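You operate a simulated robot arm through the tools that you are given. There is no shell and no other tool. Be economical: measure what you need, move in short steps, check, and stop when the job is done.

Carry out the task below with a simulated robot arm. There is one attempt and no reset: what you move stays moved.

TASK
Slide the tofu tub along the top of the wooden table until it stands next to the yellow carton.
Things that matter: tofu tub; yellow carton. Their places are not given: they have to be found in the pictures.

It is judged by the outcome, as a careful person would: the job done as asked, and still so three seconds after it is handed in. It fails if anything else is knocked over, pushed out of place, dropped, spilled or broken.

THE ROBOT
A 7-joint arm with a two-finger parallel gripper, fixed in place. Base frame: the origin is at the foot of the arm, x ahead of it, y to its left, z up; the work surface is at about z = 850. Lengths are in mm, angles in degrees, forces in N, time in s.
With the tool pointing down near the work surface it reaches from about 240 to 680 mm from the base axis. Its first joint turns from -66.0 to 66.0 degrees. Payload 2.4 kg.
Tool frame: the origin (TCP) lies between the finger pads and is the grasp point; the fingertips stand 30 mm ahead of it; z points along the fingers, y is the line along which they close. The gripper opens to 94 mm. The fingers are 28 mm wide and 10 mm thick; the gripper's body (50 by 96 mm) begins 55 mm behind the TCP.
Orientation is told as [roll, pitch, yaw] about the base's x, y, z axes, in that order, counted from this pose: with the fingers straight down and closing along the base's y, the tool's x points along the base's -x, its y along +y and its z along -z.

THE INTERFACE
- The arm moves only by the tool step_arm. Its argument "commands" is a list of rows, each an object (a shift or turn left out is 0, a gripper value left out holds the last) with "delta_pos": the shift along the tool's x, y, z in units of 25 mm (1.0 is 25 mm), a list of three; "turn": the turn, a rotation vector about the tool's x, y, z in units of 5 degrees (1.0 is 5 degrees), a list of three; "gripper": the finger opening in mm, from 0 to 94. In form: [{"delta_pos": [tx, ty, tz], "turn": [wx, wy, wz], "gripper": gripper}, ...]. A call has 1 to 20 rows; each row shifts and turns the commanded pose from where the row before left it, along the tool's axes as they then stand. A call with a number of a shift or a turn outside -1 to 1 is refused whole. A row lasts 0.2 s, in which the tool goes at most 50 mm and 8.6 degrees; a call with a longer step from one row to the next is refused whole, and so is a gripper value outside its range. A pose out of reach is approached as far as the arm can. The call stops where the force on the tool passes 40 N (or 10 N more than at its start, if that is more) or the arm is blocked; 0.2 s more then pass. The fingers move at their own pace (about 153 mm/s each) and stop on an object; they squeeze with about 36 N. The grip force told is the motor's: it shows also when the fingers shut on nothing. Time passes only in rows, and 0.2 s behind the last, so rows that do not move let the fingers close. It gives the time, the measured TCP pose, the force on the tool (base axes), the opening and the grip force at its end, in the units of the frame above (readings bear some noise).
- Cameras (640 x 400 px; columns grow to the right, rows downward): "scene" is fixed at [49, 483, 1448.3]; the picture's right is [-0.64, -0.77, 0.00], its down [-0.41, 0.34, -0.85] and it looks along [0.65, -0.54, -0.53] (base axes); focal length 364 px, centre (320, 200). "wrist" rides on the gripper at [-37, 0, -58] in the tool frame; the picture's right is [0.00, -1.00, 0.00], its down [0.97, 0.00, -0.24] and it looks along [0.24, 0.00, 0.97] (tool axes); focal length 218 px, centre (320, 200).
- get_image(camera): a new picture of that camera. No time passes.
- measure_at(camera, pixels): for up to 12 pixels [column, row] of the newest picture of that camera ("zoom" is the newest enlarged one), the place [x, y, z] in the base frame of the surface seen there, good to about 2 mm. No time passes.
- zoom(camera, box): a new picture of the part [left, top, right, bottom] of that camera's present view, enlarged. No time passes.
- finish_job(): hands the job in; it is judged then, once.

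Work in short steps. Measure before you move; look again where a grasp or a placing could have gone wrong, and mend it. You have 60 turns and 20 pictures in all, the two below and enlarged ones among them. Open the gripper and draw the arm clear of the work before you hand the job in, unless the task says otherwise; then end with one line.

The tools are called after "Request:" by a JSON object that holds its "name" and its "arguments". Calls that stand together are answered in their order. step_arm: Moves the arm, as the interface text tells. Its arguments: {"type":"object","properties":{"commands":{"type":"array","items":{"type":"object","properties":{"delta_pos":{"type":"array","items":{"type":"number"}},"turn":{"type":"array","items":{"type":"number"}},"gripper":{"type":"number"}}}}},"required":["commands"]} The other tools are called the same way: get_image (camera) takes a picture; measure_at (camera, pixels) gives the place of the surface under pixels of a picture; zoom (camera, box) takes an enlarged picture of a part of a camera's view; finish_job () hands the job in.

At the start:

```text
time_s: 0.0
eef_pos: [349.4, -46.9, 1108.3]
tool_rot: [0.0, 0.0, 0.0]
ft_force: [0.0, 1.0, 0.2]
opening: 94.1
gripper_force: 0.2
```

scene: 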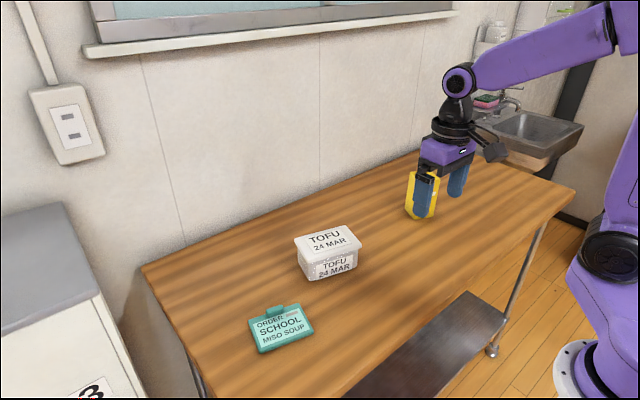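
wrist: 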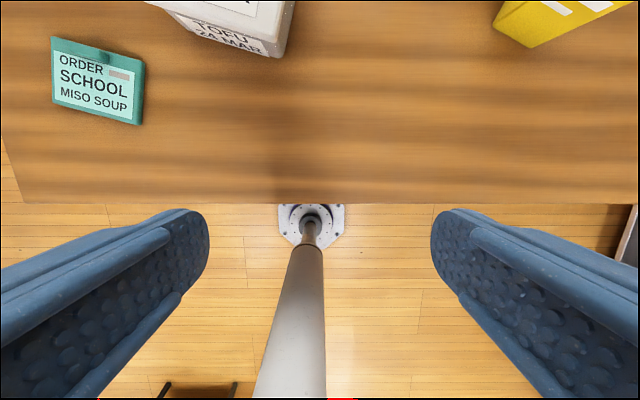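

The tub shows at about (327,253) and the yellow carton at (422,195) partly behind the gripper. I zoom in on both and measure.

Request:
{"name": "zoom", "arguments": {"camera": "scene", "box": [240, 140, 480, 290]}}

Request:
{"name": "measure_at", "arguments": {"camera": "scene", "pixels": [[294, 239], [347, 225], [361, 244], [309, 257], [312, 280], [357, 268], [300, 262], [406, 213], [429, 217], [438, 175], [411, 172], [380, 230]]}}

Request:
{"name": "measure_at", "arguments": {"camera": "wrist", "pixels": [[270, 54], [190, 35], [294, 3], [533, 47], [495, 22], [635, 5], [520, 5]]}}

```text
2.67 times, centred on (360, 215) of scene
```

zoom: 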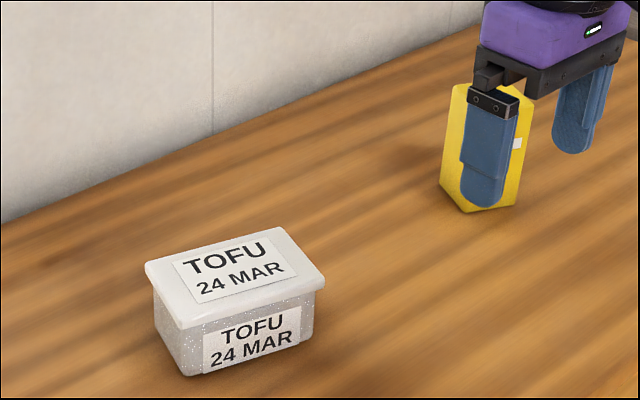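

```text
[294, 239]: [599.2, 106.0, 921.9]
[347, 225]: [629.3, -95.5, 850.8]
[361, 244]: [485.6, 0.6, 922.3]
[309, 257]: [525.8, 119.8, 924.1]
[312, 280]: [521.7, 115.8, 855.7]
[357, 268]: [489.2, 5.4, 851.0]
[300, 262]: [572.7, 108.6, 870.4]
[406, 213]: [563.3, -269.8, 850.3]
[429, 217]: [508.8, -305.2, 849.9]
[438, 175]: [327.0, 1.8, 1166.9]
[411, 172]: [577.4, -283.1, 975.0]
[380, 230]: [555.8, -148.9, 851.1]
```

```text
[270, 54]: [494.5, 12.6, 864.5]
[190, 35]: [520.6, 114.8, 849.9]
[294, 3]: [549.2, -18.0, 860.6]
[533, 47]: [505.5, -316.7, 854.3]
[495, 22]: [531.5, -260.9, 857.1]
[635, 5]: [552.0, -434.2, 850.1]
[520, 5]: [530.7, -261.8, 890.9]
```

The tub's lid is about 75 x 125 mm and 74 mm tall, centred near (543, 53), with its long axis mostly along y. The carton is near y = -260 and beyond. I'll move the arm, staying high, to the tub's far (+y) side and yaw about 70 deg, which also clears the view of the carton.

Request:
{"name": "step_arm", "arguments": {"commands": [{"delta_pos": [-1, 1, 0]}, {"delta_pos": [-1, 1, 0]}, {"delta_pos": [-1, 1, 0]}, {"delta_pos": [-1, 1, 0]}, {"delta_pos": [-1, 1, 0]}, {"delta_pos": [-1, 1, 0]}, {"delta_pos": [-1, 1, 0]}, {"delta_pos": [-1, 1, 0]}, {"delta_pos": [-1, 1, 0]}]}}

Request:
{"name": "step_arm", "arguments": {"commands": [{"turn": [0, 0, -1]}, {"turn": [0, 0, -1]}, {"turn": [0, 0, -1]}, {"turn": [0, 0, -1]}, {"turn": [0, 0, -1]}, {"turn": [0, 0, -1]}, {"turn": [0, 0, -1]}, {"turn": [0, 0, -1]}, {"turn": [0, 0, -1]}, {"turn": [0, 0, -1]}, {"turn": [0, 0, -1]}, {"turn": [0, 0, -1]}, {"turn": [0, 0, -1]}, {"turn": [0, 0, -1]}]}}

Request:
{"name": "get_image", "arguments": {"camera": "scene"}}

Request:
{"name": "get_image", "arguments": {"camera": "wrist"}}

```text
time_s: 2.0
eef_pos: [573.9, 178.5, 1109.3]
tool_rot: [0.0, 0.0, -0.1]
ft_force: [0.2, -1.0, 0.4]
opening: 94.2
gripper_force: 0.1
```

```text
time_s: 5.0
eef_pos: [574.3, 178.0, 1108.5]
tool_rot: [0.1, 0.1, 70.1]
ft_force: [-0.4, -0.1, -0.4]
opening: 93.8
gripper_force: 0.1
```

```text
16 pictures are left
```

scene: 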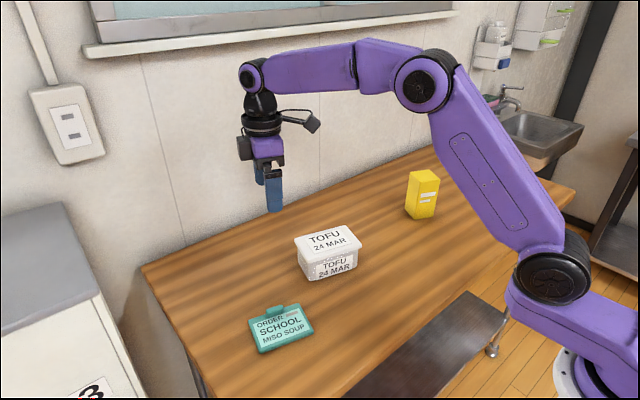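

```text
15 pictures are left
```

wrist: 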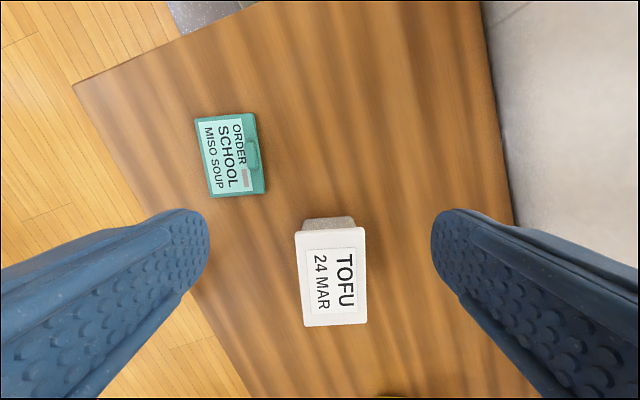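

Both objects are in clear view now. I measure the tub's lid in the wrist picture and zoom in on the carton.

Request:
{"name": "measure_at", "arguments": {"camera": "wrist", "pixels": [[297, 234], [362, 229], [365, 322], [306, 325], [305, 221], [352, 218], [265, 192], [212, 196], [332, 277]]}}

Request:
{"name": "zoom", "arguments": {"camera": "scene", "box": [362, 150, 482, 225]}}

Request:
{"name": "measure_at", "arguments": {"camera": "scene", "pixels": [[412, 173], [437, 178], [420, 182], [407, 210], [415, 218], [434, 215], [295, 241], [308, 257], [360, 244], [345, 227]]}}

```text
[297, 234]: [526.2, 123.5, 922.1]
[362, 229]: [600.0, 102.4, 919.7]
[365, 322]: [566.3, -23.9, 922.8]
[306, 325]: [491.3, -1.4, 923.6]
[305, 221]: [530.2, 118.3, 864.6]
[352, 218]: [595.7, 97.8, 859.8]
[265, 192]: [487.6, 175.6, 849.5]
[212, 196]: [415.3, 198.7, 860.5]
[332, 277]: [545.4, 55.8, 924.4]
```

```text
5.33 times, centred on (422, 188) of scene
```

zoom: 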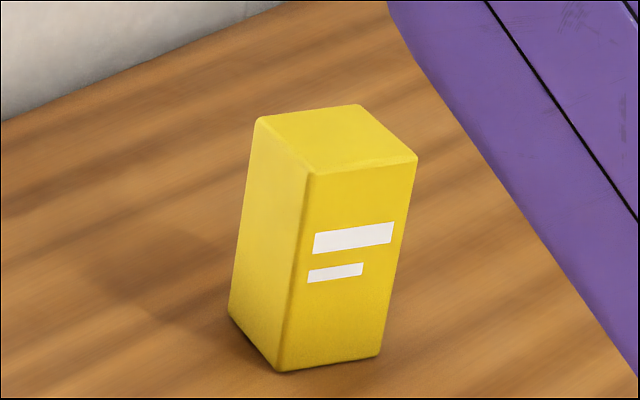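

```text
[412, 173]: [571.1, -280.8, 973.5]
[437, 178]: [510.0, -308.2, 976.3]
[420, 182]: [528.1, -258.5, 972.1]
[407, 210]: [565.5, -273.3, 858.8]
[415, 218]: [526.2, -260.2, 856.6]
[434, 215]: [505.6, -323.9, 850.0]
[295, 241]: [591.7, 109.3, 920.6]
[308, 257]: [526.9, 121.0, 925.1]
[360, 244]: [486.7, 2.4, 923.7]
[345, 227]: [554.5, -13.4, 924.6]
```

The tub is centred at (546, 50) with yaw about 74.5 deg in tool terms, and its lid is 77 mm wide, so the gripper can span it. The carton's near face runs from (571,-279) to (527,-259). I'll place the open gripper over the tub, grip it lightly and drag it along the table; first I align and come down to just above the lid.

Request:
{"name": "step_arm", "arguments": {"commands": [{"turn": [0, 0, -0.9], "gripper": 94}, {"delta_pos": [0.871, -0.045, 0]}, {"delta_pos": [0.871, -0.045, 0]}, {"delta_pos": [0.871, -0.045, 0]}, {"delta_pos": [0.871, -0.045, 0]}, {"delta_pos": [0.871, -0.045, 0]}, {"delta_pos": [0.871, -0.045, 0]}, {"delta_pos": [0, 0, 0.85]}, {"delta_pos": [0, 0, 0.85]}, {"delta_pos": [0, 0, 0.85]}, {"delta_pos": [0, 0, 0.85]}, {"delta_pos": [0, 0, 0.85]}, {"delta_pos": [0, 0, 0.85]}, {}]}}

Request:
{"name": "get_image", "arguments": {"camera": "wrist"}}

```text
time_s: 8.0
eef_pos: [545.7, 51.2, 981.0]
tool_rot: [0.0, 0.0, 74.5]
ft_force: [0.1, -0.8, -0.6]
opening: 93.8
gripper_force: 0.0
```

```text
13 pictures are left
```

wrist: 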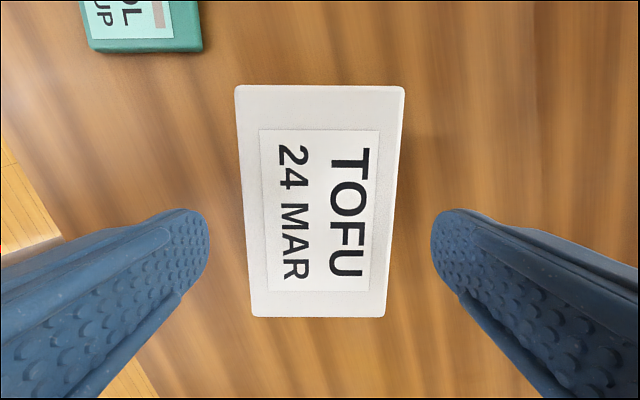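

The lid sits centred between the fingers (edges at columns 245 and 395). I descend 84 mm so the fingertips straddle it with about 17 mm left above the table, then close gently to just under the lid's width.

Request:
{"name": "step_arm", "arguments": {"commands": [{"delta_pos": [0, 0, 0.56]}, {"delta_pos": [0, 0, 0.56]}, {"delta_pos": [0, 0, 0.56]}, {"delta_pos": [0, 0, 0.56]}, {"delta_pos": [0, 0, 0.56]}, {"delta_pos": [0, 0, 0.56]}, {}]}}

Request:
{"name": "step_arm", "arguments": {"commands": [{"gripper": 84}, {"gripper": 78}, {"gripper": 74}, {}, {}]}}

```text
time_s: 9.6
eef_pos: [545.6, 49.8, 896.7]
tool_rot: [-0.1, 0.0, 74.5]
ft_force: [0.8, 0.0, -0.2]
opening: 94.0
gripper_force: 0.1
```

```text
time_s: 10.8
eef_pos: [545.7, 50.9, 896.8]
tool_rot: [0.0, 0.0, 74.5]
ft_force: [0.3, 0.5, -0.5]
opening: 89.2
gripper_force: 35.9
```

The fingers stopped at 89 mm with full grip force, which is wider than the 77 mm I measured. I look before moving.

Request:
{"name": "zoom", "arguments": {"camera": "scene", "box": [240, 180, 420, 292]}}

Request:
{"name": "get_image", "arguments": {"camera": "wrist"}}

```text
3.56 times, centred on (330, 236) of scene
```

zoom: 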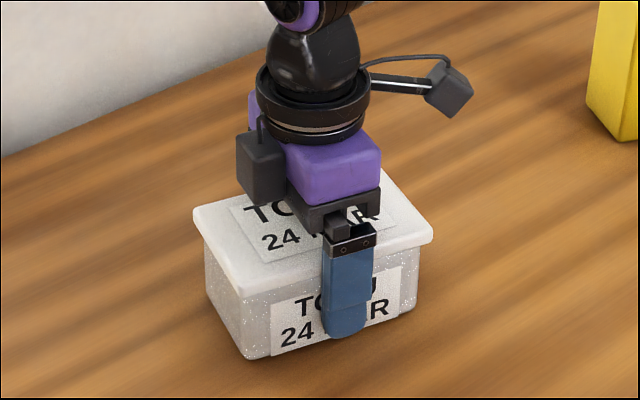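

```text
11 pictures are left
```

wrist: 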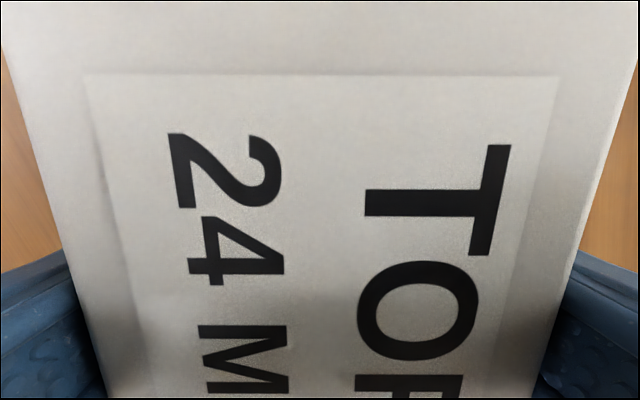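

The fingers hold the lid squarely; the tub hasn't moved. A side box on the wrist points toward the carton, so I measure its height against the carton's top (about 974).

Request:
{"name": "measure_at", "arguments": {"camera": "zoom", "pixels": [[445, 112], [462, 95], [440, 75], [425, 100], [340, 180], [215, 215], [430, 238]]}}

```text
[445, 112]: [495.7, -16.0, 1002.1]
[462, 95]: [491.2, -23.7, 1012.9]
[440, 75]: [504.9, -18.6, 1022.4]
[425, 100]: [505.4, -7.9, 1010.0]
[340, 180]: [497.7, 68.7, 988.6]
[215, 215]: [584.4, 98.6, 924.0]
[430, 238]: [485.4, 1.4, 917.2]
```

The box's lowest point is about z = 1000, 26 mm above the carton's top, so it's clear. I drag the tub a short test distance toward the carton.

Request:
{"name": "step_arm", "arguments": {"commands": [{"delta_pos": [0.2, -0.08, 0]}, {"delta_pos": [0.341, -0.156, 0]}, {"delta_pos": [0.541, -0.236, 0]}, {}]}}

```text
time_s: 11.8
eef_pos: [549.3, 20.9, 898.0]
tool_rot: [0.0, -0.1, 74.5]
ft_force: [-0.2, -0.9, -0.4]
opening: 88.9
gripper_force: 35.7
```

It slides freely with the grip holding. I continue to a gap of about 25 mm from the carton, then turn to match its face.

Request:
{"name": "step_arm", "arguments": {"commands": [{"delta_pos": [0.541, -0.236, 0]}, {"delta_pos": [0.541, -0.236, 0]}, {"delta_pos": [0.541, -0.236, 0]}, {"delta_pos": [0.541, -0.236, 0]}, {"delta_pos": [0.541, -0.236, 0]}, {"delta_pos": [0.541, -0.236, 0]}, {"delta_pos": [0.541, -0.236, 0]}, {"delta_pos": [0.541, -0.236, 0]}, {"delta_pos": [0.541, -0.236, 0]}, {"delta_pos": [0.541, -0.236, 0]}, {"delta_pos": [0.541, -0.236, 0]}, {"delta_pos": [0.541, -0.236, 0]}, {"delta_pos": [0.4, -0.175, 0]}, {"turn": [0, 0, 0.45]}, {"turn": [0, 0, 0.45]}, {}]}}

Request:
{"name": "zoom", "arguments": {"camera": "scene", "box": [320, 140, 480, 240]}}

```text
time_s: 15.2
eef_pos: [575.7, -166.2, 896.5]
tool_rot: [-0.2, -0.1, 69.8]
ft_force: [-2.4, -3.3, 9.3]
opening: 89.1
gripper_force: 35.9
```

```text
4.00 times, centred on (400, 190) of scene
```

zoom: 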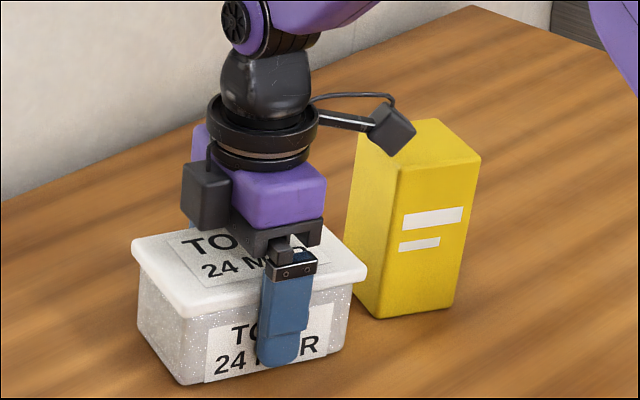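

The tub moved cleanly. I measure the remaining gap at the facing edges and the wrist box.

Request:
{"name": "measure_at", "arguments": {"camera": "zoom", "pixels": [[366, 272], [345, 345], [336, 235], [378, 315], [347, 290], [398, 165], [362, 130], [395, 152], [412, 130], [360, 270], [135, 240], [180, 315]]}}

```text
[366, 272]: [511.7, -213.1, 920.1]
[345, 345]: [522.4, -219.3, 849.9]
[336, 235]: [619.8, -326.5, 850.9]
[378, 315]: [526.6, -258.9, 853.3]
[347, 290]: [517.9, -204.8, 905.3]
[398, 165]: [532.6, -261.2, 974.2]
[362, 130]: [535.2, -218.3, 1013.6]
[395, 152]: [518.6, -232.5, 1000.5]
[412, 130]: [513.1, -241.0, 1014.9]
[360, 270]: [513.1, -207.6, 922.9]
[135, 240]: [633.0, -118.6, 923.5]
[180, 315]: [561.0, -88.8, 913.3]
```

The gap between the facing sides is about 39 mm, and the wrist box stays about 25 mm above the carton. I advance 29 mm along the tub's axis in small rows.

Request:
{"name": "step_arm", "arguments": {"commands": [{"delta_pos": [0.24, -0.05, 0]}, {"delta_pos": [0.24, -0.05, 0]}, {"delta_pos": [0.24, -0.05, 0]}, {"delta_pos": [0.24, -0.05, 0]}, {"delta_pos": [0.2, -0.04, 0]}, {}, {}]}}

Request:
{"name": "zoom", "arguments": {"camera": "scene", "box": [340, 160, 460, 235]}}

Request:
{"name": "measure_at", "arguments": {"camera": "zoom", "pixels": [[200, 260], [225, 235], [228, 240], [232, 245], [255, 290]]}}

```text
time_s: 16.8
eef_pos: [570.9, -195.5, 897.1]
tool_rot: [0.0, 0.0, 70.0]
ft_force: [0.6, 1.7, 3.2]
opening: 89.1
gripper_force: 36.2
```

```text
5.33 times, centred on (400, 198) of scene
```

zoom: 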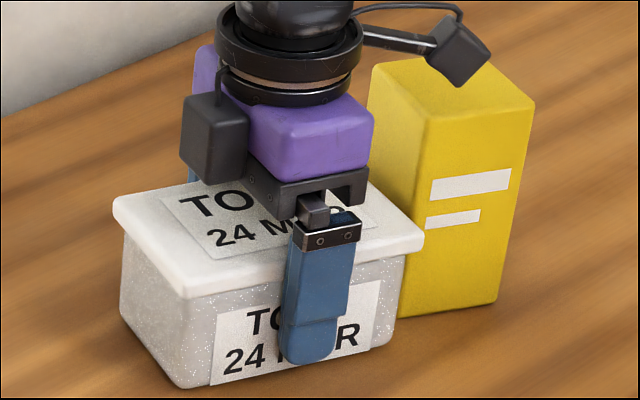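

```text
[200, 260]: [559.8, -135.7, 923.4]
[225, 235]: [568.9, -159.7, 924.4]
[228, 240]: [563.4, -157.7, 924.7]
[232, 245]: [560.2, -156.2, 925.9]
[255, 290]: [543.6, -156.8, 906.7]
```

The gap looks to be about 10 mm; I check it at the tub's near lid corner and the carton's near edge.

Request:
{"name": "measure_at", "arguments": {"camera": "zoom", "pixels": [[421, 240], [418, 243], [412, 240], [403, 308], [402, 315], [394, 340], [370, 183], [375, 187], [395, 212], [428, 115], [388, 345]]}}

```text
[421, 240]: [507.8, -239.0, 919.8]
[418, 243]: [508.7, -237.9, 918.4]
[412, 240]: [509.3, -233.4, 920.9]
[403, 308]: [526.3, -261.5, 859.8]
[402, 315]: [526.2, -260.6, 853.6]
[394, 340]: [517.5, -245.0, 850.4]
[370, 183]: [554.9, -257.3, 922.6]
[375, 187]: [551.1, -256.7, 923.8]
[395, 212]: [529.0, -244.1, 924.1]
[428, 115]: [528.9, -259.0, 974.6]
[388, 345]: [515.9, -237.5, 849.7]
```

The gap is about 13 mm and even along the face. I close it by 7 mm more, then open the fingers to release.

Request:
{"name": "step_arm", "arguments": {"commands": [{"delta_pos": [0.1, 0, 0]}, {"delta_pos": [0.1, 0, 0]}, {"delta_pos": [0.08, 0, 0]}, {}, {}]}}

Request:
{"name": "step_arm", "arguments": {"commands": [{"gripper": 91}, {"gripper": 94}, {}, {}]}}

```text
time_s: 18.0
eef_pos: [569.0, -202.0, 897.9]
tool_rot: [0.1, 0.0, 69.9]
ft_force: [-1.3, 0.8, -0.8]
opening: 89.4
gripper_force: 35.3
```

```text
time_s: 19.0
eef_pos: [569.9, -201.4, 896.9]
tool_rot: [-0.1, -0.1, 70.1]
ft_force: [-0.3, -0.5, 0.3]
opening: 94.0
gripper_force: 0.0
```

Released with no contact force. I rise straight up in small rows.

Request:
{"name": "step_arm", "arguments": {"commands": [{"delta_pos": [0, 0, -0.2]}, {"delta_pos": [0, 0, -0.4]}, {"delta_pos": [0, 0, -0.5]}, {"delta_pos": [0, 0, -0.5]}, {"delta_pos": [0, 0, -0.6]}, {"delta_pos": [0, 0, -0.8]}, {"delta_pos": [0, 0, -0.8]}, {"delta_pos": [0, 0, -0.8]}, {"delta_pos": [0, 0, -0.8]}, {"delta_pos": [0, 0, -0.8]}, {"delta_pos": [0, 0, -0.8]}, {"delta_pos": [-1, 0, 0]}, {"delta_pos": [-1, 0, 0]}, {"delta_pos": [-1, 0, 0]}, {"delta_pos": [-1, 0, 0]}, {"delta_pos": [-1, 0, 0]}, {"delta_pos": [-1, 0, 0]}, {}]}}

Request:
{"name": "zoom", "arguments": {"camera": "scene", "box": [240, 90, 480, 240]}}

```text
time_s: 22.8
eef_pos: [620.0, -59.0, 1071.1]
tool_rot: [0.0, 0.0, 69.9]
ft_force: [-0.3, 0.1, 0.0]
opening: 94.0
gripper_force: 0.0
```

```text
2.67 times, centred on (360, 165) of scene
```

zoom: 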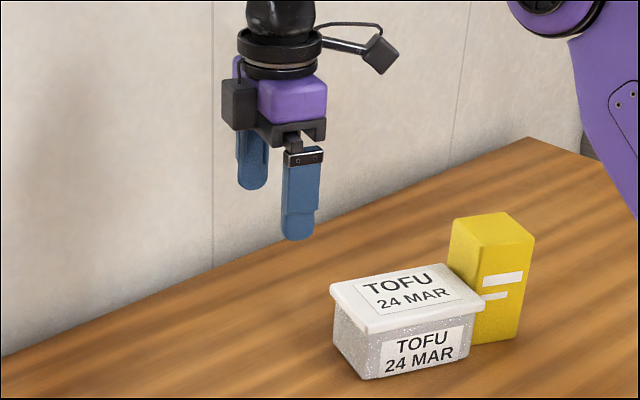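

The tub stands upright right beside the carton, which hasn't moved, and the arm is clear with the gripper open. I hand the job in.

Request:
{"name": "finish_job", "arguments": {}}

```text
The job is handed in.
```

The tofu tub was slid along the table and now stands upright about 6 mm from the yellow carton; nothing else was moved.
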